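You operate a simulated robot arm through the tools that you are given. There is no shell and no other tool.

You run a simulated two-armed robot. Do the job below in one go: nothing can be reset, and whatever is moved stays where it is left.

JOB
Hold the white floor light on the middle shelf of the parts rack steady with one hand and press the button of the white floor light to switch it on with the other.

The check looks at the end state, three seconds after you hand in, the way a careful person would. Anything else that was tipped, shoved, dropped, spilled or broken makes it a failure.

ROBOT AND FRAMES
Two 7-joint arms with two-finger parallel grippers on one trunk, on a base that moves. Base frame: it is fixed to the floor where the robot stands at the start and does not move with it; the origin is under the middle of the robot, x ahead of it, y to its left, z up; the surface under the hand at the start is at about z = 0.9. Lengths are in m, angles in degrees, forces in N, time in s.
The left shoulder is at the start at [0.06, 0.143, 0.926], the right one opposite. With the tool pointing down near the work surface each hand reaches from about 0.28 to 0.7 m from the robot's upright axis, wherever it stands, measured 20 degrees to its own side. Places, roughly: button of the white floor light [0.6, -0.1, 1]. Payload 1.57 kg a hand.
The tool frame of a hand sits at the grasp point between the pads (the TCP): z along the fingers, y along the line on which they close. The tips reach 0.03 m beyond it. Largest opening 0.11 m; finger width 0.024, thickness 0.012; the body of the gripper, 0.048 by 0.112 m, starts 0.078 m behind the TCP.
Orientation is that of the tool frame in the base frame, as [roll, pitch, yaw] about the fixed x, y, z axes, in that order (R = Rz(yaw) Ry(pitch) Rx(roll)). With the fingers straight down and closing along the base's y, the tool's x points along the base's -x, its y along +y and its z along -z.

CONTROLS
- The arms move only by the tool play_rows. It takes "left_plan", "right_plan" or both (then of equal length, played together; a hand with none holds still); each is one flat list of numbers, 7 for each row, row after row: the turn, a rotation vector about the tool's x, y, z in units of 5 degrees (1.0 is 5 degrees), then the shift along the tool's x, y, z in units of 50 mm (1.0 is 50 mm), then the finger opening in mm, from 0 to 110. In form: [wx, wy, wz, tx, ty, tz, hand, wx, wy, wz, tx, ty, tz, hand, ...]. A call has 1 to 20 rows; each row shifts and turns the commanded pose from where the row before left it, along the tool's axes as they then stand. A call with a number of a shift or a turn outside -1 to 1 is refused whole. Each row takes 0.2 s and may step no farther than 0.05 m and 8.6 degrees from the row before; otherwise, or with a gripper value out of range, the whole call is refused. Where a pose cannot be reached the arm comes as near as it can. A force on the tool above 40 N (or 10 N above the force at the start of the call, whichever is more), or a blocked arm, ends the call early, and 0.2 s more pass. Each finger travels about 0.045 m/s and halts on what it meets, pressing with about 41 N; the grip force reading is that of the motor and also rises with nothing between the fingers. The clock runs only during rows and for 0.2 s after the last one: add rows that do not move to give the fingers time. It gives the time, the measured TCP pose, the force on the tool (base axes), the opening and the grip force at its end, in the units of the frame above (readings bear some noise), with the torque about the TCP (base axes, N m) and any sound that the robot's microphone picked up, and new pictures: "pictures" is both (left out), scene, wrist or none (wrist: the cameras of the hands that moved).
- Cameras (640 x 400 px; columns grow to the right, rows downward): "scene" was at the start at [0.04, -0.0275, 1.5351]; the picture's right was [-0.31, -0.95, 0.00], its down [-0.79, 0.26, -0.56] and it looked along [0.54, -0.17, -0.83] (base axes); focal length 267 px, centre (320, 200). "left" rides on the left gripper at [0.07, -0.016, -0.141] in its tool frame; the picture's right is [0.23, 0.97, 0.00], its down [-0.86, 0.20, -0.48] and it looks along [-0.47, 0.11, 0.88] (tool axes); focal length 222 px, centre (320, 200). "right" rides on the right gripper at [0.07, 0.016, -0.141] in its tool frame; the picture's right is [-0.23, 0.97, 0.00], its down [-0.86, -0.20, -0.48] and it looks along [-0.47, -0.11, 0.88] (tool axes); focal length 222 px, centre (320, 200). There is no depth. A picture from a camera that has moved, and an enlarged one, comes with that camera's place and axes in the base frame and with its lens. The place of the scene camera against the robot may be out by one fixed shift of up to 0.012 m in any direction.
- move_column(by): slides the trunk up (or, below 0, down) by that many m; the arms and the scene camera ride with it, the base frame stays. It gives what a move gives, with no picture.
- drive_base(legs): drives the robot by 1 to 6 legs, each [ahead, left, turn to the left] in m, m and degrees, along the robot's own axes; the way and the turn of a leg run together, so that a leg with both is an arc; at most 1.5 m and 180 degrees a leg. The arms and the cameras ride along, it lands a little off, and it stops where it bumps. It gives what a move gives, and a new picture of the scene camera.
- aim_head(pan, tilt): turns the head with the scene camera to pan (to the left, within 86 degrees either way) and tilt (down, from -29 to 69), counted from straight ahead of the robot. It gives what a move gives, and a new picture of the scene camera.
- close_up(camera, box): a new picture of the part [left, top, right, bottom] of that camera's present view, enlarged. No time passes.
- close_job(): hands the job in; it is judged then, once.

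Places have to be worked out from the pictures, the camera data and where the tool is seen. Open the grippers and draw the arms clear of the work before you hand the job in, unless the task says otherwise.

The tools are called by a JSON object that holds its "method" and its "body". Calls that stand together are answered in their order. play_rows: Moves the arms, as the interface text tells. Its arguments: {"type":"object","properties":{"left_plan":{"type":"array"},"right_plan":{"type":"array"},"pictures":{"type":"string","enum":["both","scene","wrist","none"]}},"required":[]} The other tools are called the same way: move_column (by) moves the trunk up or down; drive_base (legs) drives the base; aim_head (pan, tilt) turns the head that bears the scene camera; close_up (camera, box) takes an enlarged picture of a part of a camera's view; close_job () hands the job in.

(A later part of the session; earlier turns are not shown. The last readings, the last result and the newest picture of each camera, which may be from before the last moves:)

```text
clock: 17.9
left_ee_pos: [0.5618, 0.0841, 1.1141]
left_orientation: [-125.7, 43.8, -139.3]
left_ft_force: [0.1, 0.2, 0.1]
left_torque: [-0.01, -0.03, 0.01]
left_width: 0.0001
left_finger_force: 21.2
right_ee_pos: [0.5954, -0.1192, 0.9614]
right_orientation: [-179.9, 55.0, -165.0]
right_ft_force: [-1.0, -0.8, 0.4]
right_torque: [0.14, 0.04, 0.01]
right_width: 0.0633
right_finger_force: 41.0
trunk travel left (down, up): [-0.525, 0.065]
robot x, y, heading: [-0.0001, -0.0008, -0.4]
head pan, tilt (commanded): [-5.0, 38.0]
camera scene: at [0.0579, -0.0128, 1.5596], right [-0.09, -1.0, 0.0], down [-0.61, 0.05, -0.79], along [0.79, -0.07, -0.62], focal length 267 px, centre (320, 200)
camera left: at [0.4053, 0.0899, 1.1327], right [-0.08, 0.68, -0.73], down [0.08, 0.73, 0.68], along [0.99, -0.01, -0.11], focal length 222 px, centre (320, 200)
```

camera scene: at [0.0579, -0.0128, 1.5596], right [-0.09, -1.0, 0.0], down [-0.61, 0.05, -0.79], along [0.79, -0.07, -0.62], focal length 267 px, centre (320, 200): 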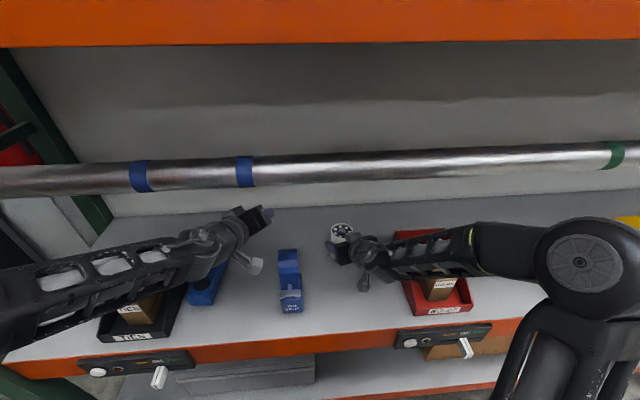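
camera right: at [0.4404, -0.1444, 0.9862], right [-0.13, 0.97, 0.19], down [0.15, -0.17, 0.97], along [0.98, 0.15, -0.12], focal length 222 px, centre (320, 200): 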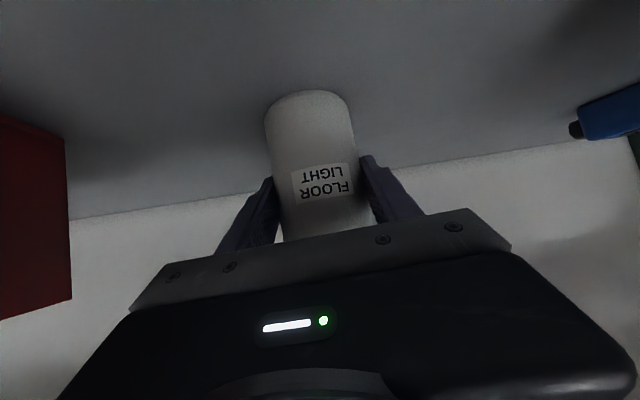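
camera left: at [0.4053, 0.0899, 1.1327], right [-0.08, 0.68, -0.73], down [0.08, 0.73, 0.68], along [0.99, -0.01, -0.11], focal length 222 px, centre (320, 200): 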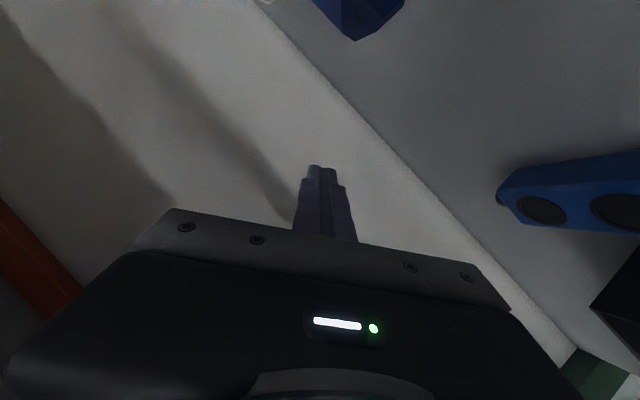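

The roll worked and the joint limit is gone. From here the pressing orientation is a 50° turn almost purely about the tool's y axis; I do the first half of it while moving the hand right and slightly down, behind the lamp.

{"method": "play_rows", "body": {"left_plan": [0.1475, 0.985, -0.085, 0.193, -0.105, 0.228, 0, 0.1475, 0.985, -0.085, 0.173, -0.101, 0.245, 0, 0.1475, 0.985, -0.085, 0.152, -0.096, 0.26, 0, 0.1475, 0.985, -0.085, 0.13, -0.092, 0.273, 0, 0.1475, 0.985, -0.085, 0.107, -0.087, 0.285, 0], "pictures": "both"}}

{"method": "close_up", "body": {"camera": "scene", "box": [160, 180, 400, 330]}}

```text
clock: 19.1
left_ee_pos: [0.5648, 0.0636, 1.0789]
left_orientation: [-130.7, 30.3, -157.2]
left_ft_force: [0.1, -0.6, -0.1]
left_torque: [-0.04, 0.02, -0.02]
left_width: 0.0002
left_finger_force: 21.5
left hand out of reach, approached as far as the arm can: row 2, 3, 4, 5
right_ee_pos: [0.5959, -0.1194, 0.9615]
right_orientation: [180.0, 55.0, -164.9]
right_ft_force: [1.1, 0.5, 0.9]
right_torque: [0.2, -0.08, -0.08]
right_width: 0.0634
right_finger_force: 41.6
trunk travel left (down, up): [-0.525, 0.065]
robot x, y, heading: [0.001, -0.0001, 0.1]
head pan, tilt (commanded): [-5.0, 38.0]
camera scene: at [0.0584, -0.0121, 1.5596], right [-0.09, -1.0, 0.0], down [-0.61, 0.05, -0.79], along [0.78, -0.07, -0.62], focal length 267 px, centre (320, 200)
camera left: at [0.4235, 0.1105, 1.1313], right [-0.08, 0.65, -0.75], down [0.42, 0.71, 0.57], along [0.91, -0.27, -0.33], focal length 222 px, centre (320, 200)
```

scene: 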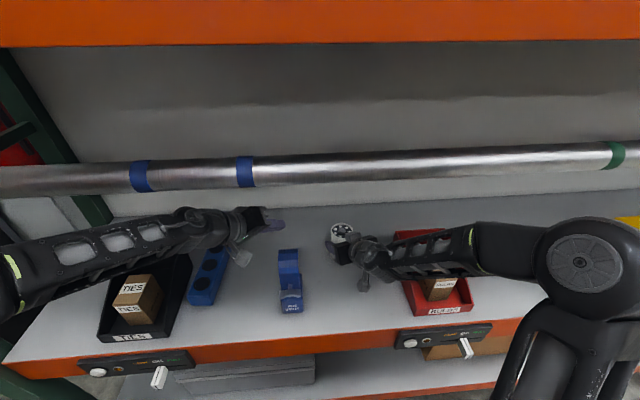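
left: 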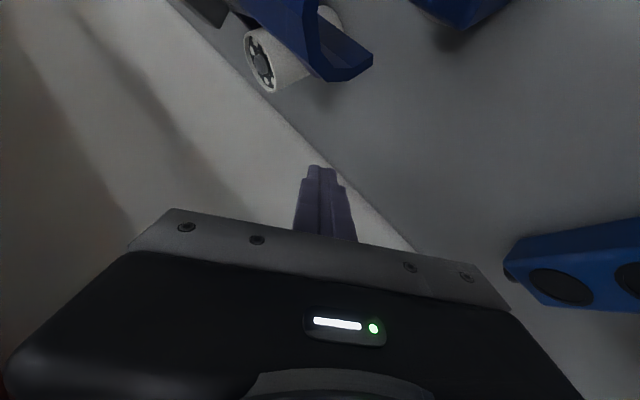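

```text
2.67 times, centred on (280, 255) of scene
camera zoom: at [0.0584, -0.0121, 1.5596], right [-0.09, -1.0, 0.0], down [-0.61, 0.05, -0.79], along [0.78, -0.07, -0.62], focal length 711 px, centre (427, 53)
```

zoom: 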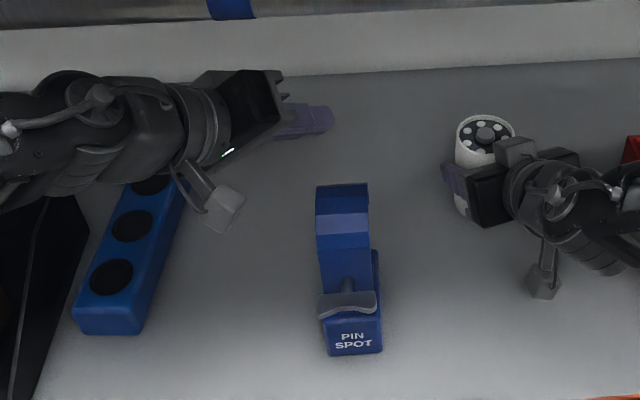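

The arm again reported "out of reach", though it turned most of the way (heading -44°, 34° down) without touching anything. I probe which motion is limited with a small pure shift to the right at this orientation.

{"method": "play_rows", "body": {"left_plan": [0, 0, 0, 0.1, -0.225, 0.171, 0, 0, 0, 0, 0.1, -0.225, 0.171, 0], "pictures": "none"}}

```text
clock: 19.7
left_ee_pos: [0.5517, 0.0473, 1.0757]
left_orientation: [-130.7, 30.3, -157.2]
left_ft_force: [0.6, -0.5, -0.5]
left_torque: [0.0, 0.01, 0.0]
left_width: 0.0001
left_finger_force: 21.6
left hand out of reach, approached as far as the arm can: row 1, 2
right_ee_pos: [0.5961, -0.1202, 0.9624]
right_orientation: [-179.9, 55.0, -164.9]
right_ft_force: [-0.3, 0.7, 0.2]
right_torque: [0.13, -0.03, 0.03]
right_width: 0.0637
right_finger_force: 41.0
trunk travel left (down, up): [-0.525, 0.065]
robot x, y, heading: [0.0027, 0.0014, -0.2]
head pan, tilt (commanded): [-5.0, 38.0]
```

The orientation held exactly but motion toward forward-right was blocked. This matches a wrist-bend limit: the hand may not line up too closely with the forearm. Pointing the fingers more steeply down should free it, so I pitch the hand down 20° while keeping the wrist low under the pipe.

{"method": "play_rows", "body": {"left_plan": [-0.792, 0.611, 0, 0.04, 0.15, 0.1, 0, -0.792, 0.611, 0, 0.04, 0.13, 0.12, 0, -0.792, 0.611, 0, 0.03, 0.12, 0.13, 0, -0.792, 0.611, 0, 0.03, 0.12, 0.13, 0], "pictures": "scene"}}

{"method": "close_up", "body": {"camera": "scene", "box": [160, 140, 400, 300]}}

```text
clock: 20.7
left_ee_pos: [0.4934, 0.1416, 1.0253]
left_orientation: [-149.4, 21.7, -165.5]
left_ft_force: [0.6, 0.4, 0.8]
left_torque: [0.0, 0.0, -0.01]
left_width: 0.0
left_finger_force: 21.4
left hand out of reach, approached as far as the arm can: row 1, 2, 3, 4
right_ee_pos: [0.596, -0.1199, 0.9625]
right_orientation: [180.0, 55.1, -165.1]
right_ft_force: [-1.9, -1.0, 1.1]
right_torque: [0.1, 0.01, 0.08]
right_width: 0.0631
right_finger_force: 41.0
trunk travel left (down, up): [-0.525, 0.065]
robot x, y, heading: [0.0021, 0.0006, 0.1]
head pan, tilt (commanded): [-5.0, 38.0]
camera scene: at [0.0577, -0.0129, 1.5596], right [-0.09, -1.0, 0.0], down [-0.61, 0.05, -0.79], along [0.79, -0.07, -0.62], focal length 267 px, centre (320, 200)
```

scene: 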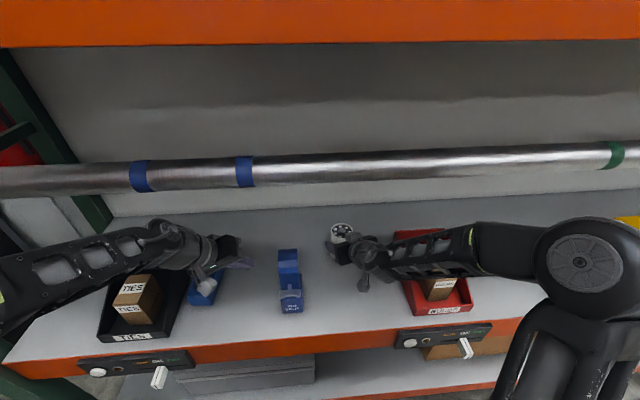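

```text
2.50 times, centred on (280, 220) of scene
camera zoom: at [0.0577, -0.0129, 1.5596], right [-0.09, -1.0, 0.0], down [-0.61, 0.05, -0.79], along [0.79, -0.07, -0.62], focal length 667 px, centre (420, 150)
```

zoom: 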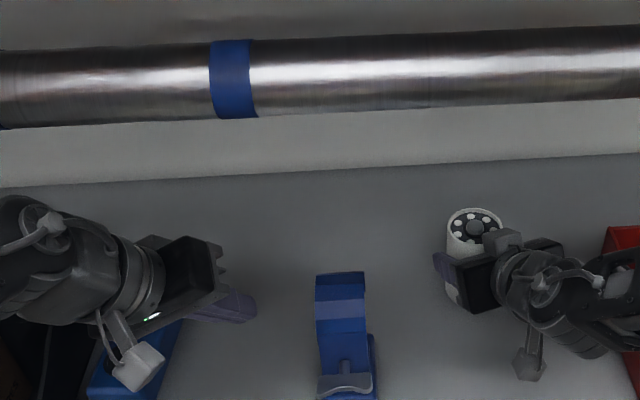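

Pitching down made the arm retreat further, so my guess at the limiting joint was wrong. I turn the head to look at the left arm's elbow and understand its posture before trying more.

{"method": "aim_head", "body": {"pan": 45, "tilt": 40}}

```text
clock: 21.9
left_ee_pos: [0.4956, 0.141, 1.0249]
left_orientation: [-149.2, 21.8, -165.5]
left_ft_force: [-0.4, 0.4, -0.4]
left_torque: [0.01, 0.01, 0.01]
left_width: 0.0003
left_finger_force: 21.8
right_ee_pos: [0.5974, -0.1199, 0.9622]
right_orientation: [-179.9, 55.0, -165.0]
right_ft_force: [-1.0, -0.8, 0.7]
right_torque: [0.1, 0.09, 0.05]
right_width: 0.0634
right_finger_force: 40.6
trunk travel left (down, up): [-0.525, 0.065]
robot x, y, heading: [-0.003, -0.0019, 0.1]
head pan, tilt (commanded): [45.0, 40.0]
camera scene: at [0.0319, 0.0546, 1.5566], right [0.71, -0.71, 0.0], down [-0.45, -0.45, -0.77], along [0.54, 0.54, -0.64], focal length 267 px, centre (320, 200)
```

scene: 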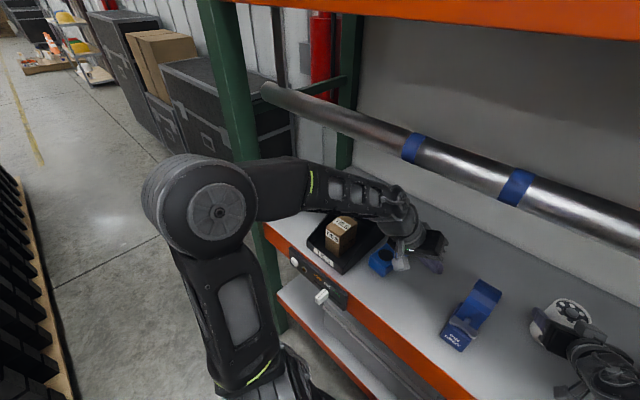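

The left arm's elbow sits high and out at about (0.14, 0.46, 1.24), with the forearm pointing forward-right. I test a small pure forward shift at the present steep orientation to see whether the hand can advance.

{"method": "play_rows", "body": {"left_plan": [0, 0, 0, -0.36, 0.02, 0.17, 0, 0, 0, 0, -0.36, 0.02, 0.17, 0], "pictures": "none"}}

```text
clock: 22.5
left_ee_pos: [0.5224, 0.1453, 1.0268]
left_orientation: [-150.3, 20.8, -165.7]
left_ft_force: [0.5, 0.8, 0.3]
left_torque: [-0.01, -0.06, 0.02]
left_width: 0.0001
left_finger_force: 21.5
left hand out of reach, approached as far as the arm can: row 1
right_ee_pos: [0.5969, -0.1192, 0.9617]
right_orientation: [-179.9, 55.0, -164.9]
right_ft_force: [0.4, -0.4, 0.4]
right_torque: [0.15, -0.25, -0.13]
right_width: 0.0634
right_finger_force: 41.0
trunk travel left (down, up): [-0.525, 0.065]
robot x, y, heading: [0.0023, -0.0017, -0.1]
head pan, tilt (commanded): [45.0, 40.0]
```

Moving forward works again (the second row was in reach). I continue forward in this orientation, then try a step to the right.

{"method": "play_rows", "body": {"left_plan": [0, 0, 0, -0.36, 0.02, 0.17, 0, 0, 0, 0, -0.36, 0.02, 0.17, 0, 0, 0, 0, -0.36, 0.02, 0.17, 0], "pictures": "scene"}}

```text
clock: 23.3
left_ee_pos: [0.584, 0.1508, 1.0247]
left_orientation: [-150.6, 20.8, -165.8]
left_ft_force: [0.5, 0.2, -0.4]
left_torque: [-0.02, -0.03, 0.01]
left_width: 0.0
left_finger_force: 21.0
right_ee_pos: [0.5957, -0.119, 0.9617]
right_orientation: [180.0, 55.0, -165.1]
right_ft_force: [0.8, -0.1, 0.0]
right_torque: [0.12, -0.13, -0.04]
right_width: 0.0632
right_finger_force: 41.2
trunk travel left (down, up): [-0.525, 0.065]
robot x, y, heading: [-0.0015, -0.0004, -0.1]
head pan, tilt (commanded): [45.0, 40.0]
camera scene: at [0.0325, 0.0548, 1.5566], right [0.71, -0.71, 0.0], down [-0.45, -0.45, -0.77], along [0.54, 0.54, -0.64], focal length 267 px, centre (320, 200)
```

scene: 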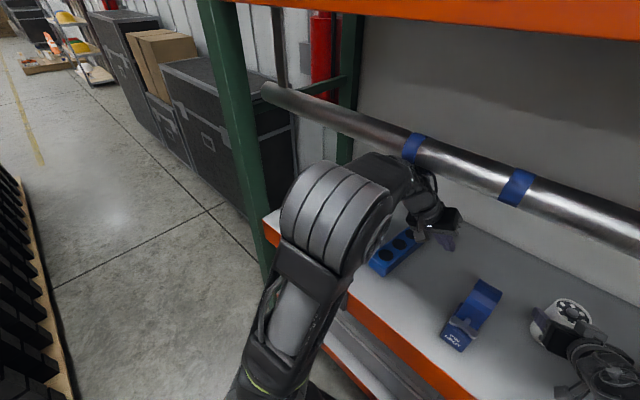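

The IK has moved the left elbow up in front of the rack, close under the pipe. Lowering the trunk about 0.1 m would bring both forearms safely lower and give the wrist room to bend. For that the right hand has to let go for now, so I open it gently and watch the light.

{"method": "play_rows", "body": {"right_plan": [0, 0, 0, 0, 0, 0, 70, 0, 0, 0, 0, 0, 0, 80, 0, 0, 0, 0, 0, 0, 95, 0, 0, 0, 0, 0, 0, 110, 0, 0, 0, 0, 0, 0, 110, 0, 0, 0, 0, 0, 0, 110], "pictures": "wrist"}}

{"method": "aim_head", "body": {"pan": 0, "tilt": 38}}

```text
clock: 24.7
left_ee_pos: [0.583, 0.1492, 1.0242]
left_orientation: [-150.4, 20.8, -165.8]
left_ft_force: [0.6, -0.1, 0.7]
left_torque: [0.0, -0.01, -0.04]
left_width: 0.0
left_finger_force: 21.4
right_ee_pos: [0.5974, -0.1203, 0.9624]
right_orientation: [-180.0, 55.1, -165.0]
right_ft_force: [0.8, 0.4, -0.6]
right_torque: [-0.01, -0.02, 0.0]
right_width: 0.1101
right_finger_force: 0.0
trunk travel left (down, up): [-0.525, 0.065]
robot x, y, heading: [0.0013, 0.0019, -0.1]
head pan, tilt (commanded): [45.0, 40.0]
camera right: at [0.4403, -0.144, 0.9861], right [-0.13, 0.97, 0.19], down [0.15, -0.17, 0.97], along [0.98, 0.15, -0.12], focal length 222 px, centre (320, 200)
```

right: 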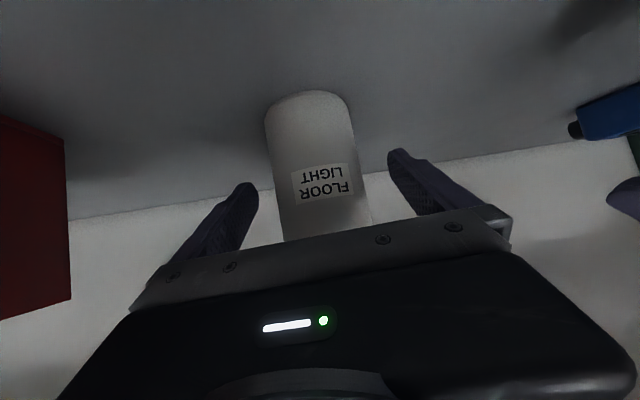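

```text
clock: 25.8
left_ee_pos: [0.5837, 0.1509, 1.0237]
left_orientation: [-150.5, 20.7, -165.9]
left_ft_force: [-0.1, 0.0, -0.9]
left_torque: [-0.01, -0.01, -0.01]
left_width: 0.0
left_finger_force: 21.4
right_ee_pos: [0.5955, -0.1202, 0.9622]
right_orientation: [-180.0, 55.0, -165.0]
right_ft_force: [-0.5, -0.3, 0.0]
right_torque: [-0.02, 0.02, -0.02]
right_width: 0.1101
right_finger_force: 0.0
trunk travel left (down, up): [-0.525, 0.065]
robot x, y, heading: [0.0023, 0.0012, -0.0]
head pan, tilt (commanded): [0.0, 38.0]
camera scene: at [0.0585, -0.0052, 1.5596], right [0.0, -1.0, 0.0], down [-0.62, 0.0, -0.79], along [0.79, 0.0, -0.62], focal length 267 px, centre (320, 200)
```

scene: 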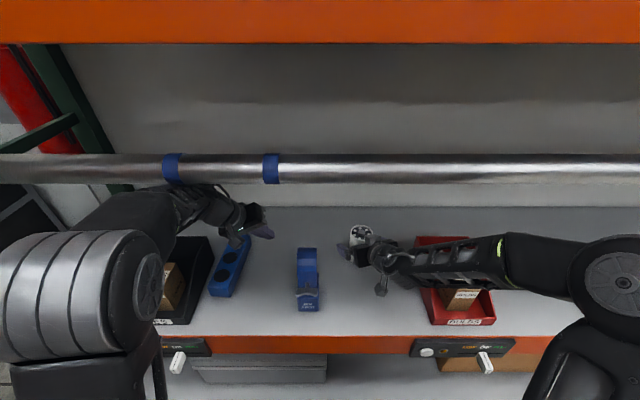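

The light stands steady and freed. The left forearm looks very close below the pipe in this view, so I check that spot closely.

{"method": "close_up", "body": {"camera": "scene", "box": [100, 140, 300, 265]}}

```text
3.20 times, centred on (200, 202) of scene
camera zoom: at [0.0585, -0.0052, 1.5596], right [0.0, -1.0, 0.0], down [-0.62, 0.0, -0.79], along [0.79, 0.0, -0.62], focal length 853 px, centre (704, 192)
```

zoom: 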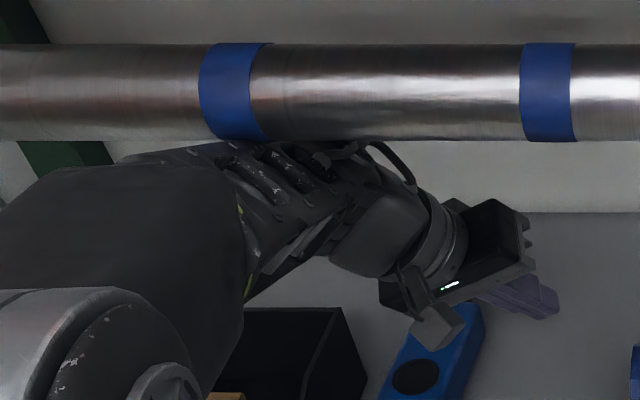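

The left forearm passes beneath the pipe with no contact force. I withdraw the right hand straight back along its finger axis, away from the light.

{"method": "play_rows", "body": {"right_plan": [0, 0, 0, 0, 0, -0.4, 110, 0, 0, 0, 0, 0, -0.5, 110, 0, 0, 0, 0, 0, -0.5, 110, 0, 0, 0, 0, 0, -0.5, 110, 0, 0, 0, 0, 0, -0.5, 110], "pictures": "both"}}

```text
clock: 27.0
left_ee_pos: [0.5834, 0.1501, 1.0234]
left_orientation: [-150.5, 20.9, -165.8]
left_ft_force: [-0.6, 0.0, 0.2]
left_torque: [0.0, -0.02, 0.02]
left_width: 0.0
left_finger_force: 20.7
right_ee_pos: [0.5006, -0.1457, 1.0304]
right_orientation: [179.9, 55.0, -165.0]
right_ft_force: [-0.1, -0.1, -0.4]
right_torque: [0.0, -0.02, 0.01]
right_width: 0.11
right_finger_force: 0.1
trunk travel left (down, up): [-0.525, 0.065]
robot x, y, heading: [0.003, -0.0027, -0.2]
head pan, tilt (commanded): [0.0, 38.0]
camera scene: at [0.0575, -0.0054, 1.5596], right [0.0, -1.0, 0.0], down [-0.62, 0.0, -0.79], along [0.79, 0.0, -0.62], focal length 267 px, centre (320, 200)
camera right: at [0.3441, -0.1693, 1.0549], right [-0.13, 0.97, 0.19], down [0.15, -0.17, 0.97], along [0.98, 0.15, -0.12], focal length 222 px, centre (320, 200)
```

scene: 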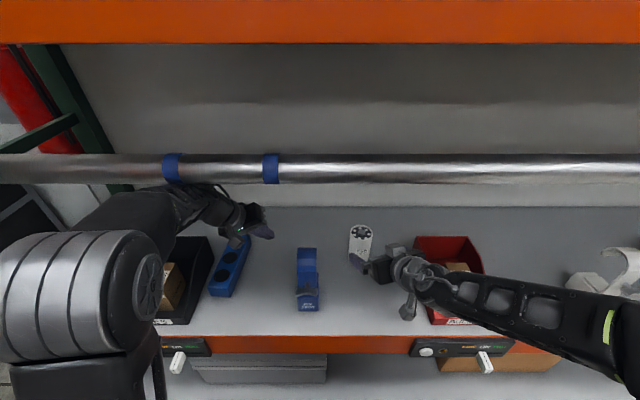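
right: 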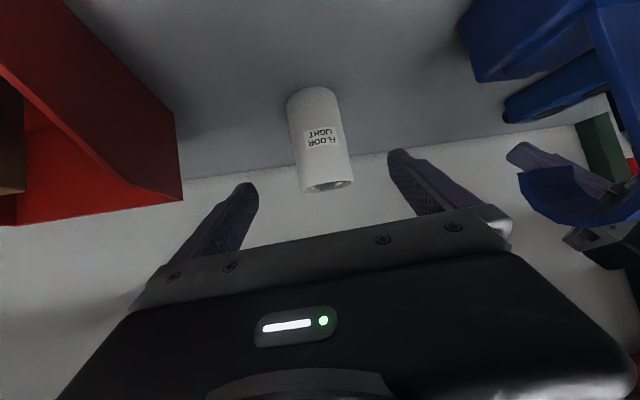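

The light is still upright in place. I lower the trunk by 3 cm as a first step; both hands have more than 5 cm of air below them.

{"method": "move_column", "body": {"by": -0.03}}

{"method": "play_rows", "body": {"left_plan": [0, 0, 0, -0.107, -0.138, -0.244, 0, 0, 0, 0, -0.107, -0.138, -0.244, 0], "right_plan": [0, 0, 0, -0.246, 0, -0.172, 110, 0, 0, 0, -0.246, 0, -0.172, 110], "pictures": "scene"}}

```text
clock: 27.8
left_ee_pos: [0.5835, 0.1509, 0.9944]
left_orientation: [-150.5, 20.9, -165.8]
left_ft_force: [-0.6, 0.7, -0.2]
left_torque: [0.01, 0.0, 0.01]
left_width: 0.0003
left_finger_force: 20.9
right_ee_pos: [0.5011, -0.1458, 1.0008]
right_orientation: [-179.9, 55.0, -165.0]
right_ft_force: [-0.2, 0.3, -0.1]
right_torque: [0.02, 0.02, 0.0]
right_width: 0.1102
right_finger_force: 0.0
trunk travel left (down, up): [-0.495, 0.095]
robot x, y, heading: [0.0048, 0.0001, -0.1]
head pan, tilt (commanded): [0.0, 38.0]
```

```text
clock: 28.4
left_ee_pos: [0.5833, 0.1513, 1.0248]
left_orientation: [-150.6, 20.8, -165.8]
left_ft_force: [0.7, -0.5, 0.7]
left_torque: [0.02, 0.01, 0.02]
left_width: 0.0001
left_finger_force: 21.0
right_ee_pos: [0.5004, -0.1458, 1.0316]
right_orientation: [-179.8, 55.1, -164.9]
right_ft_force: [-0.5, -0.3, -0.3]
right_torque: [0.04, 0.0, 0.01]
right_width: 0.1101
right_finger_force: 0.1
trunk travel left (down, up): [-0.495, 0.095]
robot x, y, heading: [0.0023, -0.0004, -0.1]
head pan, tilt (commanded): [0.0, 38.0]
camera scene: at [0.0581, -0.0052, 1.5296], right [0.0, -1.0, 0.0], down [-0.62, 0.0, -0.79], along [0.79, 0.0, -0.62], focal length 267 px, centre (320, 200)
```

scene: 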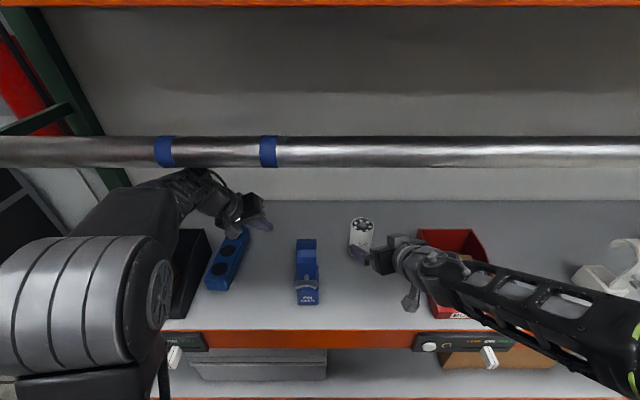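

Both hands held their places while the shoulders dropped 3 cm, and the left forearm gained room below the pipe. I repeat this step twice more.

{"method": "move_column", "body": {"by": -0.035}}

{"method": "play_rows", "body": {"left_plan": [0, 0, 0, -0.125, -0.161, -0.285, 0, 0, 0, 0, -0.125, -0.161, -0.285, 0], "right_plan": [0, 0, 0, -0.287, 0, -0.2, 110, 0, 0, 0, -0.287, 0, -0.2, 110], "pictures": "none"}}

{"method": "move_column", "body": {"by": -0.035}}

{"method": "play_rows", "body": {"left_plan": [0, 0, 0, -0.125, -0.161, -0.285, 0, 0, 0, 0, -0.125, -0.161, -0.285, 0], "right_plan": [0, 0, 0, -0.287, 0, -0.2, 110, 0, 0, 0, -0.287, 0, -0.2, 110], "pictures": "both"}}

```text
clock: 29.2
left_ee_pos: [0.5826, 0.1517, 0.9896]
left_orientation: [-150.5, 20.8, -165.8]
left_ft_force: [0.1, 0.1, 0.3]
left_torque: [0.0, 0.04, -0.03]
left_width: 0.0
left_finger_force: 20.5
right_ee_pos: [0.4994, -0.1442, 0.995]
right_orientation: [-179.9, 54.9, -165.0]
right_ft_force: [0.0, 0.0, 0.5]
right_torque: [0.0, -0.02, 0.02]
right_width: 0.1101
right_finger_force: 0.0
trunk travel left (down, up): [-0.46, 0.13]
robot x, y, heading: [-0.0009, 0.0003, 0.1]
head pan, tilt (commanded): [0.0, 38.0]
```

```text
clock: 29.8
left_ee_pos: [0.5828, 0.1497, 1.0233]
left_orientation: [-150.5, 20.7, -165.9]
left_ft_force: [-0.5, 0.0, -0.8]
left_torque: [0.03, -0.02, 0.03]
left_width: 0.0001
left_finger_force: 20.9
right_ee_pos: [0.5003, -0.1436, 1.0312]
right_orientation: [-180.0, 55.1, -164.9]
right_ft_force: [-0.1, -0.2, 0.0]
right_torque: [0.0, 0.01, -0.01]
right_width: 0.11
right_finger_force: 0.1
trunk travel left (down, up): [-0.46, 0.13]
robot x, y, heading: [-0.0001, -0.0006, 0.1]
head pan, tilt (commanded): [0.0, 38.0]
```

```text
clock: 30.6
left_ee_pos: [0.5842, 0.1502, 0.9883]
left_orientation: [-150.6, 20.9, -165.7]
left_ft_force: [-0.1, 0.1, -0.4]
left_torque: [-0.01, -0.02, 0.01]
left_width: 0.0
left_finger_force: 21.2
right_ee_pos: [0.5003, -0.1435, 0.9963]
right_orientation: [-180.0, 55.0, -164.9]
right_ft_force: [-0.4, 0.2, 0.1]
right_torque: [-0.03, 0.03, 0.03]
right_width: 0.11
right_finger_force: 0.1
trunk travel left (down, up): [-0.425, 0.165]
robot x, y, heading: [0.0001, -0.0025, 0.1]
head pan, tilt (commanded): [0.0, 38.0]
```

```text
clock: 31.2
left_ee_pos: [0.5836, 0.151, 1.0242]
left_orientation: [-150.5, 20.9, -165.7]
left_ft_force: [0.3, -0.1, -0.9]
left_torque: [0.02, 0.0, 0.03]
left_width: 0.0001
left_finger_force: 21.1
right_ee_pos: [0.5003, -0.1433, 1.0316]
right_orientation: [180.0, 55.0, -164.9]
right_ft_force: [0.2, -0.1, -0.7]
right_torque: [-0.02, 0.04, 0.01]
right_width: 0.1098
right_finger_force: 0.0
trunk travel left (down, up): [-0.425, 0.165]
robot x, y, heading: [0.0017, -0.0011, 0.0]
head pan, tilt (commanded): [0.0, 38.0]
camera scene: at [0.0582, -0.0052, 1.4596], right [0.0, -1.0, 0.0], down [-0.62, 0.0, -0.79], along [0.79, 0.0, -0.62], focal length 267 px, centre (320, 200)
camera right: at [0.3443, -0.1684, 1.055], right [-0.13, 0.97, 0.19], down [0.15, -0.17, 0.97], along [0.98, 0.15, -0.12], focal length 222 px, centre (320, 200)
camera left: at [0.4616, 0.1777, 1.1202], right [-0.25, 0.81, -0.53], down [0.56, 0.57, 0.6], along [0.79, -0.15, -0.6], focal length 222 px, centre (320, 200)
```

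scene: 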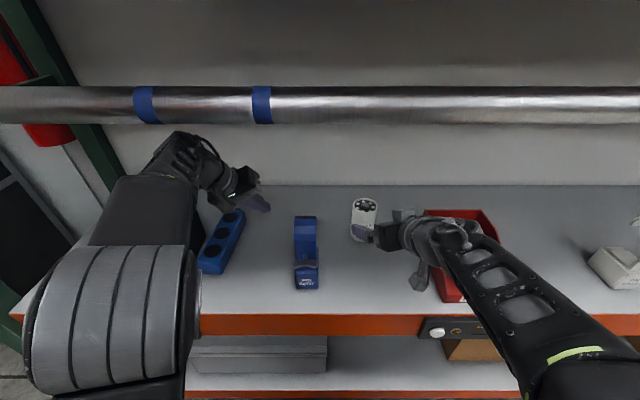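
right: 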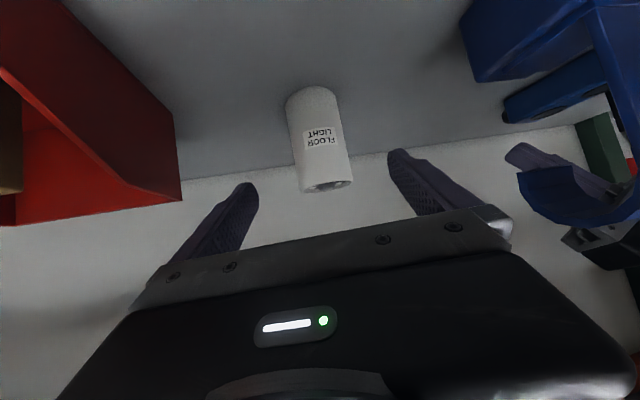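
left: 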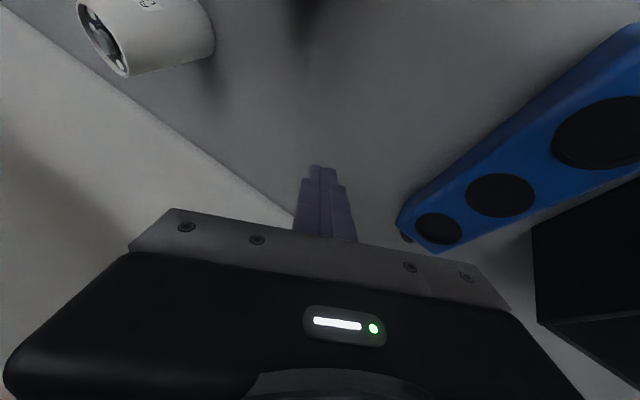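

The trunk is 10 cm lower and the left forearm now has clear room below the pipe. I turn the left hand the remaining 23° into the pressing orientation while moving it right, behind the lamp, to about (0.60, 0.03, 1.055).

{"method": "play_rows", "body": {"left_plan": [0.513, 0.742, 0.058, 0.006, -0.486, 0.12, 0, 0.513, 0.742, 0.058, -0.008, -0.478, 0.14, 0, 0.513, 0.742, 0.058, -0.02, -0.47, 0.16, 0, 0.513, 0.742, 0.058, -0.034, -0.462, 0.18, 0, 0.513, 0.742, 0.058, -0.046, -0.456, 0.198, 0], "pictures": "both"}}

```text
clock: 32.4
left_ee_pos: [0.5987, 0.0321, 1.0519]
left_orientation: [-140.3, 6.6, -177.7]
left_ft_force: [0.7, 0.1, 0.0]
left_torque: [-0.01, 0.02, -0.01]
left_width: 0.0
left_finger_force: 21.4
left hand out of reach, approached as far as the arm can: row 5
right_ee_pos: [0.5002, -0.1442, 1.0314]
right_orientation: [-179.9, 55.0, -165.0]
right_ft_force: [0.3, 0.5, 0.6]
right_torque: [0.0, -0.01, 0.01]
right_width: 0.11
right_finger_force: 0.1
trunk travel left (down, up): [-0.425, 0.165]
robot x, y, heading: [-0.0004, 0.0007, 0.1]
head pan, tilt (commanded): [0.0, 38.0]
camera scene: at [0.0586, -0.0053, 1.4596], right [0.0, -1.0, 0.0], down [-0.62, 0.0, -0.79], along [0.79, 0.0, -0.62], focal length 267 px, centre (320, 200)
camera left: at [0.5129, 0.1065, 1.1608], right [-0.18, 0.74, -0.64], down [0.8, 0.49, 0.34], along [0.57, -0.46, -0.69], focal length 222 px, centre (320, 200)
```

scene: 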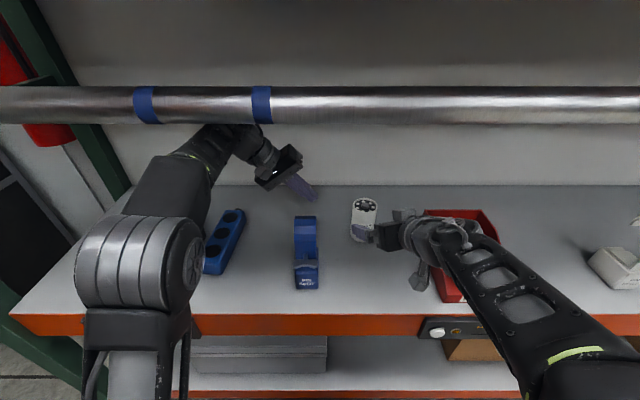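
left: 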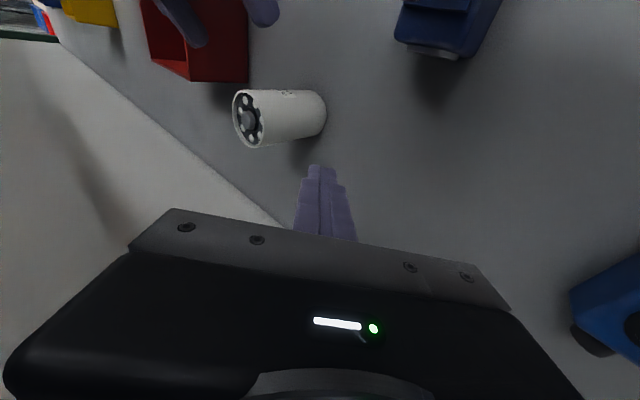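

The left hand reached (0.599, 0.032, 1.052) in the pressing orientation, with the forearm level and about 5 cm under the pipe, and its camera sees the light's button. I bring it closer, to a spot just left of and above the light, to test reach.

{"method": "play_rows", "body": {"left_plan": [0, 0, 0, 0.004, -0.452, 0.256, 0, 0, 0, 0, 0.004, -0.452, 0.256, 0, 0, 0, 0, 0.004, -0.452, 0.256, 0, 0, 0, 0, 0.004, -0.452, 0.256, 0], "pictures": "both"}}

{"method": "close_up", "body": {"camera": "left", "box": [200, 90, 440, 240]}}

```text
clock: 33.4
left_ee_pos: [0.5794, -0.0613, 1.0407]
left_orientation: [-140.2, 6.6, -177.8]
left_ft_force: [-0.1, -0.7, -0.2]
left_torque: [0.0, 0.0, -0.01]
left_width: 0.0001
left_finger_force: 21.1
left hand out of reach, approached as far as the arm can: row 1, 2, 3, 4
right_ee_pos: [0.5, -0.1452, 1.0317]
right_orientation: [180.0, 55.1, -165.0]
right_ft_force: [-0.1, 0.7, -0.8]
right_torque: [-0.01, -0.01, 0.02]
right_width: 0.1099
right_finger_force: 0.0
trunk travel left (down, up): [-0.425, 0.165]
robot x, y, heading: [0.002, 0.004, 0.1]
head pan, tilt (commanded): [0.0, 38.0]
camera scene: at [0.0584, -0.0057, 1.4596], right [0.0, -1.0, 0.0], down [-0.62, 0.0, -0.79], along [0.79, 0.0, -0.62], focal length 267 px, centre (320, 200)
camera left: at [0.4945, 0.0127, 1.1496], right [-0.18, 0.74, -0.65], down [0.8, 0.49, 0.34], along [0.57, -0.46, -0.69], focal length 222 px, centre (320, 200)
```

scene: 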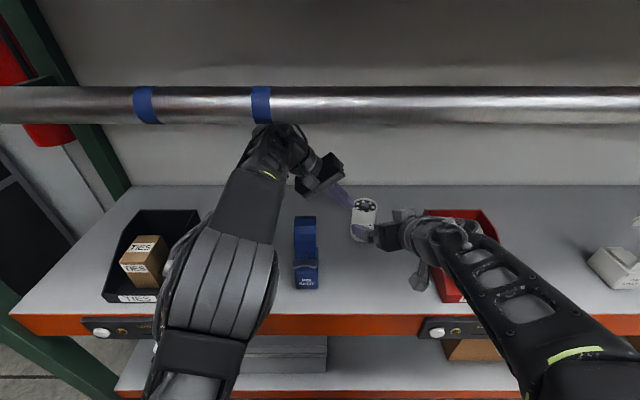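
left: 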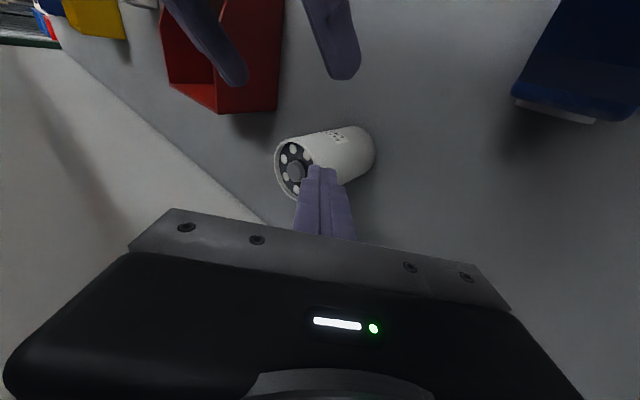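

```text
2.67 times, centred on (320, 165) of left
camera zoom: at [0.4945, 0.0127, 1.1496], right [-0.18, 0.74, -0.65], down [0.8, 0.49, 0.34], along [0.57, -0.46, -0.69], focal length 592 px, centre (320, 293)
```

zoom: 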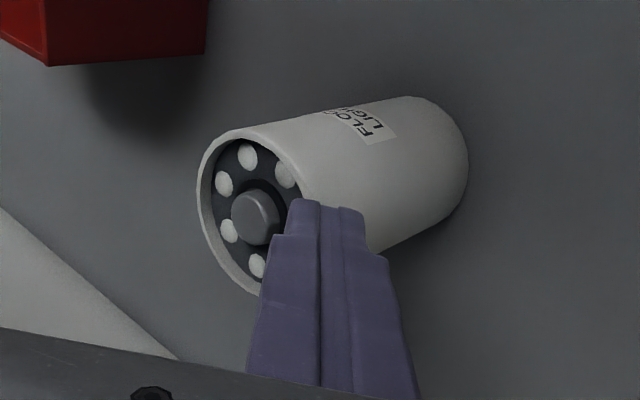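

The left hand is now limited by arm extension (shoulder to wrist ≈0.63 m), so the trunk is a little too low. I back the left hand off to the left and lower both hands 2.5 cm, so that raising the trunk by the same amount keeps the forearm clear of the pipe.

{"method": "play_rows", "body": {"left_plan": [0, 0, 0, -0.02, 0.386, -0.318, 0, 0, 0, 0, -0.02, 0.386, -0.318, 0, 0, 0, 0, 0.057, 0.317, 0.382, 0], "right_plan": [0, 0, 0, 0, 0, 0, 110, 0, 0, 0, 0, 0, 0, 110, 0, 0, 0, 0.41, 0, 0.287, 110], "pictures": "none"}}

{"method": "move_column", "body": {"by": 0.025}}

```text
clock: 34.2
left_ee_pos: [0.5817, -0.0111, 1.0157]
left_orientation: [-140.5, 6.3, -177.9]
left_ft_force: [-1.0, -0.2, 0.1]
left_torque: [0.03, -0.01, 0.01]
left_width: 0.0
left_finger_force: 20.8
right_ee_pos: [0.4999, -0.1458, 1.0055]
right_orientation: [179.9, 55.0, -165.1]
right_ft_force: [0.0, -0.2, 0.4]
right_torque: [0.0, 0.02, 0.01]
right_width: 0.1101
right_finger_force: 0.1
trunk travel left (down, up): [-0.425, 0.165]
robot x, y, heading: [-0.0003, -0.0001, -0.3]
head pan, tilt (commanded): [0.0, 38.0]
```

```text
clock: 34.9
left_ee_pos: [0.5817, -0.0107, 1.0393]
left_orientation: [-140.5, 6.3, -177.8]
left_ft_force: [0.0, 0.0, -0.4]
left_torque: [-0.03, 0.02, 0.01]
left_width: 0.0
left_finger_force: 21.4
right_ee_pos: [0.5004, -0.1436, 1.0305]
right_orientation: [179.9, 55.0, -165.0]
right_ft_force: [-0.1, 0.1, -0.8]
right_torque: [0.01, 0.02, 0.02]
right_width: 0.1096
right_finger_force: 0.1
trunk travel left (down, up): [-0.45, 0.14]
robot x, y, heading: [-0.0024, -0.0012, 0.3]
head pan, tilt (commanded): [0.0, 38.0]
```

Both hands are back at their heights with the trunk at -0.075 m. One more such step brings the shoulders to the height I want.

{"method": "play_rows", "body": {"left_plan": [0, 0, 0, 0.068, 0.38, 0.458, 0], "right_plan": [0, 0, 0, 0.49, 0, 0.344, 110], "pictures": "none"}}

{"method": "move_column", "body": {"by": 0.03}}

{"method": "close_up", "body": {"camera": "scene", "box": [120, 60, 480, 285]}}

```text
clock: 35.3
left_ee_pos: [0.5819, -0.0125, 1.011]
left_orientation: [-140.5, 6.3, -177.8]
left_ft_force: [-0.1, -0.1, 0.5]
left_torque: [0.01, -0.01, 0.01]
left_width: 0.0001
left_finger_force: 21.1
right_ee_pos: [0.5, -0.1456, 1.0009]
right_orientation: [-180.0, 54.8, -165.0]
right_ft_force: [-0.3, -0.4, 0.5]
right_torque: [0.01, 0.0, 0.02]
right_width: 0.11
right_finger_force: 0.2
trunk travel left (down, up): [-0.45, 0.14]
robot x, y, heading: [0.004, 0.0024, 0.0]
head pan, tilt (commanded): [0.0, 38.0]
```

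```text
clock: 36.0
left_ee_pos: [0.581, -0.0111, 1.0405]
left_orientation: [-140.4, 6.3, -177.9]
left_ft_force: [0.4, -0.1, 0.4]
left_torque: [0.0, 0.0, 0.0]
left_width: 0.0
left_finger_force: 21.7
right_ee_pos: [0.4991, -0.1429, 1.0309]
right_orientation: [-180.0, 54.8, -165.0]
right_ft_force: [0.0, 0.6, 0.4]
right_torque: [-0.02, 0.01, 0.0]
right_width: 0.1101
right_finger_force: 0.0
trunk travel left (down, up): [-0.48, 0.11]
robot x, y, heading: [-0.0016, -0.0013, 0.0]
head pan, tilt (commanded): [0.0, 38.0]
```

```text
1.78 times, centred on (300, 172) of scene
camera zoom: at [0.0587, -0.0055, 1.5146], right [0.0, -1.0, 0.0], down [-0.62, 0.0, -0.79], along [0.79, 0.0, -0.62], focal length 474 px, centre (356, 249)
```

zoom: 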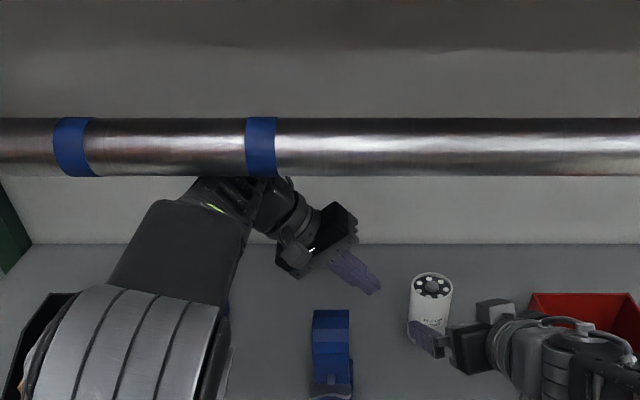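

Trunk is at -0.045 m and nothing is touching. I flatten the left hand's pitch by 8° and advance it to the right and up, to test reach for the pressing pose.

{"method": "play_rows", "body": {"left_plan": [0.788, -0.141, 0, -0.135, -0.385, 0.013, 0, 0.788, -0.141, 0, -0.135, -0.385, 0.013, 0], "pictures": "none"}}

```text
clock: 36.6
left_ee_pos: [0.5915, -0.0407, 1.0666]
left_orientation: [-132.4, 7.3, -176.8]
left_ft_force: [-0.7, 0.1, 0.5]
left_torque: [0.01, -0.01, 0.01]
left_width: 0.0001
left_finger_force: 21.5
right_ee_pos: [0.4997, -0.1434, 1.0307]
right_orientation: [180.0, 54.9, -165.0]
right_ft_force: [0.6, -0.8, 0.5]
right_torque: [0.0, 0.03, 0.01]
right_width: 0.1104
right_finger_force: 0.0
trunk travel left (down, up): [-0.48, 0.11]
robot x, y, heading: [-0.001, -0.0002, -0.2]
head pan, tilt (commanded): [0.0, 38.0]
```

That pose was fully within reach. I move on to the hover spot beside and above the button.

{"method": "play_rows", "body": {"left_plan": [0, 0, 0, -0.059, -0.319, 0.309, 0, 0, 0, 0, -0.059, -0.319, 0.309, 0], "pictures": "both"}}

{"method": "close_up", "body": {"camera": "left", "box": [200, 90, 440, 240]}}

```text
clock: 37.2
left_ee_pos: [0.5999, -0.0853, 1.0697]
left_orientation: [-132.4, 7.4, -176.8]
left_ft_force: [-0.2, -0.6, -0.4]
left_torque: [0.0, 0.02, 0.0]
left_width: 0.0
left_finger_force: 21.7
right_ee_pos: [0.5002, -0.1439, 1.031]
right_orientation: [-180.0, 54.9, -164.9]
right_ft_force: [0.0, -0.4, 0.1]
right_torque: [0.0, 0.03, 0.02]
right_width: 0.1099
right_finger_force: 0.1
trunk travel left (down, up): [-0.48, 0.11]
robot x, y, heading: [-0.0016, -0.0002, -0.1]
head pan, tilt (commanded): [0.0, 38.0]
camera scene: at [0.0585, -0.0057, 1.5146], right [0.0, -1.0, 0.0], down [-0.62, 0.0, -0.79], along [0.79, 0.0, -0.62], focal length 267 px, centre (320, 200)
camera left: at [0.5121, 0.0046, 1.1666], right [-0.17, 0.65, -0.74], down [0.8, 0.53, 0.28], along [0.58, -0.54, -0.61], focal length 222 px, centre (320, 200)
```

scene: 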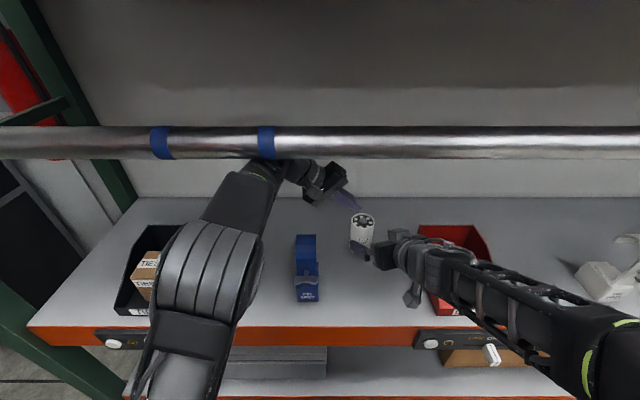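
left: 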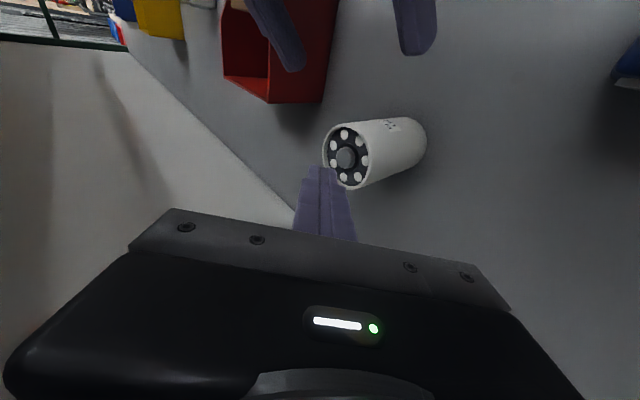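

```text
2.67 times, centred on (320, 165) of left
camera zoom: at [0.5121, 0.0046, 1.1666], right [-0.17, 0.65, -0.74], down [0.8, 0.53, 0.28], along [0.58, -0.54, -0.61], focal length 592 px, centre (320, 293)
```

zoom: 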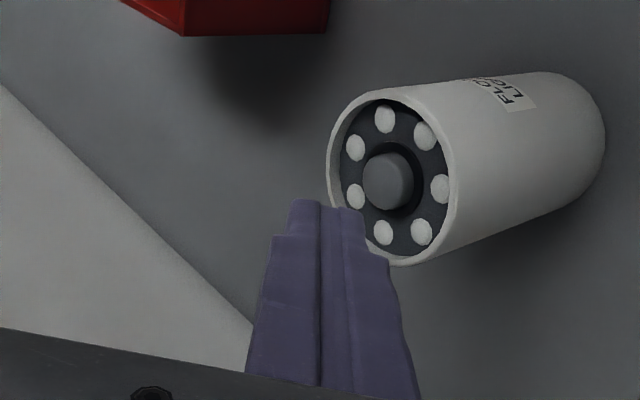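

The left hand hovers at (0.600, -0.085, 1.070), fully in reach, and from its camera the button is at about (0.601, -0.118, 1.007). Now the right hand goes back in along its line, first 0.09 m.

{"method": "play_rows", "body": {"right_plan": [0, 0, 0, 0, -0.027, 0.4, 110, 0, 0, 0, 0, 0, 0.5, 110, 0, 0, 0, 0, 0, 0.5, 110, 0, 0, 0, 0, 0, 0.4, 110], "pictures": "wrist"}}

{"method": "close_up", "body": {"camera": "right", "box": [220, 70, 440, 220]}}

```text
clock: 38.2
left_ee_pos: [0.6017, -0.0839, 1.0709]
left_orientation: [-132.4, 7.3, -176.7]
left_ft_force: [0.2, -0.1, -0.1]
left_torque: [-0.01, 0.02, -0.02]
left_width: 0.0
left_finger_force: 21.4
right_ee_pos: [0.5715, -0.1258, 0.9783]
right_orientation: [-179.9, 54.8, -164.9]
right_ft_force: [0.0, 0.0, -0.7]
right_torque: [0.0, 0.02, 0.0]
right_width: 0.1099
right_finger_force: 0.1
trunk travel left (down, up): [-0.48, 0.11]
robot x, y, heading: [0.0001, 0.0023, 0.2]
head pan, tilt (commanded): [0.0, 38.0]
camera right: at [0.4161, -0.1503, 1.0032], right [-0.13, 0.97, 0.19], down [0.15, -0.17, 0.97], along [0.98, 0.15, -0.12], focal length 222 px, centre (320, 200)
```

right: 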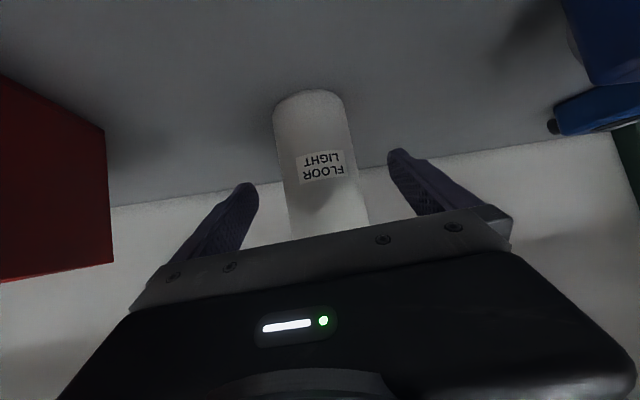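

```text
2.67 times, centred on (330, 145) of right
camera zoom: at [0.4161, -0.1503, 1.0032], right [-0.13, 0.97, 0.19], down [0.15, -0.17, 0.97], along [0.98, 0.15, -0.12], focal length 592 px, centre (293, 347)
```

zoom: 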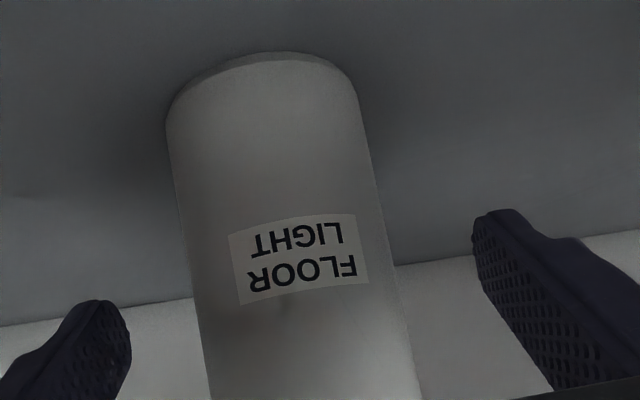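

The light is again centred between the right fingers (axis y≈-0.1177, hand line -0.1174). I advance the last 0.03 m and close the fingers on it.

{"method": "play_rows", "body": {"right_plan": [0, 0, 0, 0, 0, 0.3, 110, 0, 0, 0, 0, 0, 0.3, 110, 0, 0, 0, 0, 0, 0, 95, 0, 0, 0, 0, 0, 0, 85, 0, 0, 0, 0, 0, 0, 75, 0, 0, 0, 0, 0, 0, 68, 0, 0, 0, 0, 0, 0, 60, 0, 0, 0, 0, 0, 0, 55, 0, 0, 0, 0, 0, 0, 55], "pictures": "both"}}

{"method": "close_up", "body": {"camera": "left", "box": [220, 90, 440, 228]}}

{"method": "close_up", "body": {"camera": "scene", "box": [290, 150, 450, 250]}}

```text
clock: 40.2
left_ee_pos: [0.6003, -0.0847, 1.0709]
left_orientation: [-132.5, 7.3, -176.8]
left_ft_force: [0.0, 1.1, 0.0]
left_torque: [0.01, -0.03, 0.0]
left_width: 0.0
left_finger_force: 21.2
right_ee_pos: [0.5957, -0.121, 0.9612]
right_orientation: [180.0, 54.9, -165.0]
right_ft_force: [1.7, -0.6, -0.2]
right_torque: [0.1, 0.03, -0.01]
right_width: 0.0637
right_finger_force: 37.2
trunk travel left (down, up): [-0.48, 0.11]
robot x, y, heading: [-0.0006, -0.003, -0.0]
head pan, tilt (commanded): [0.0, 38.0]
camera scene: at [0.0585, -0.0054, 1.5146], right [0.0, -1.0, 0.0], down [-0.62, 0.0, -0.79], along [0.79, 0.0, -0.62], focal length 267 px, centre (320, 200)
camera right: at [0.4399, -0.144, 0.986], right [-0.13, 0.97, 0.19], down [0.15, -0.17, 0.97], along [0.98, 0.15, -0.12], focal length 222 px, centre (320, 200)
```

scene: 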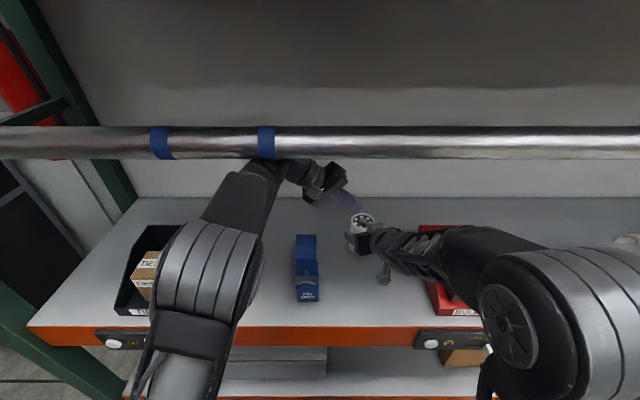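
right: 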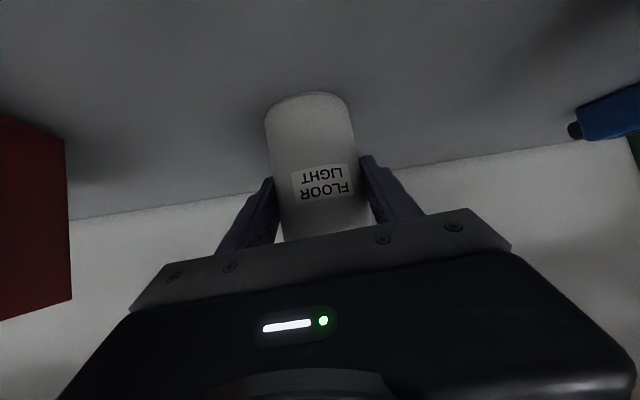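

```text
2.90 times, centred on (330, 159) of left
camera zoom: at [0.5121, 0.0051, 1.1664], right [-0.17, 0.65, -0.74], down [0.8, 0.53, 0.28], along [0.58, -0.54, -0.61], focal length 644 px, centre (291, 319)
```

zoom: 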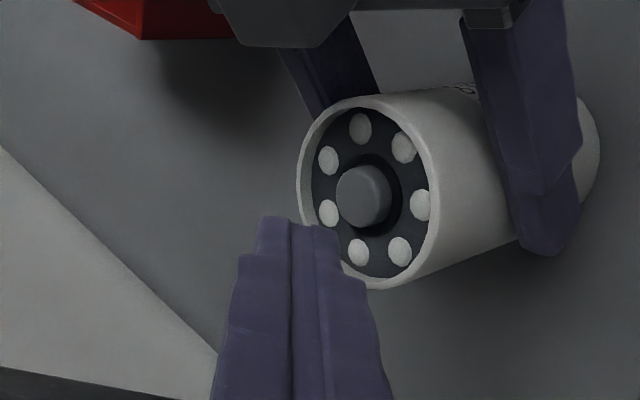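

```text
4.00 times, centred on (370, 200) of scene
camera zoom: at [0.0585, -0.0054, 1.5146], right [0.0, -1.0, 0.0], down [-0.62, 0.0, -0.79], along [0.79, 0.0, -0.62], focal length 1067 px, centre (120, 200)
```

zoom: 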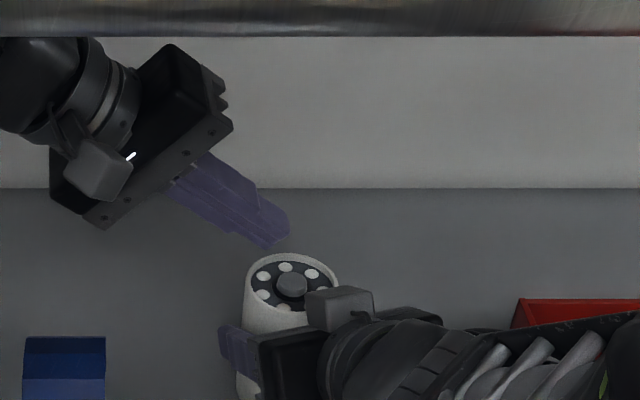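

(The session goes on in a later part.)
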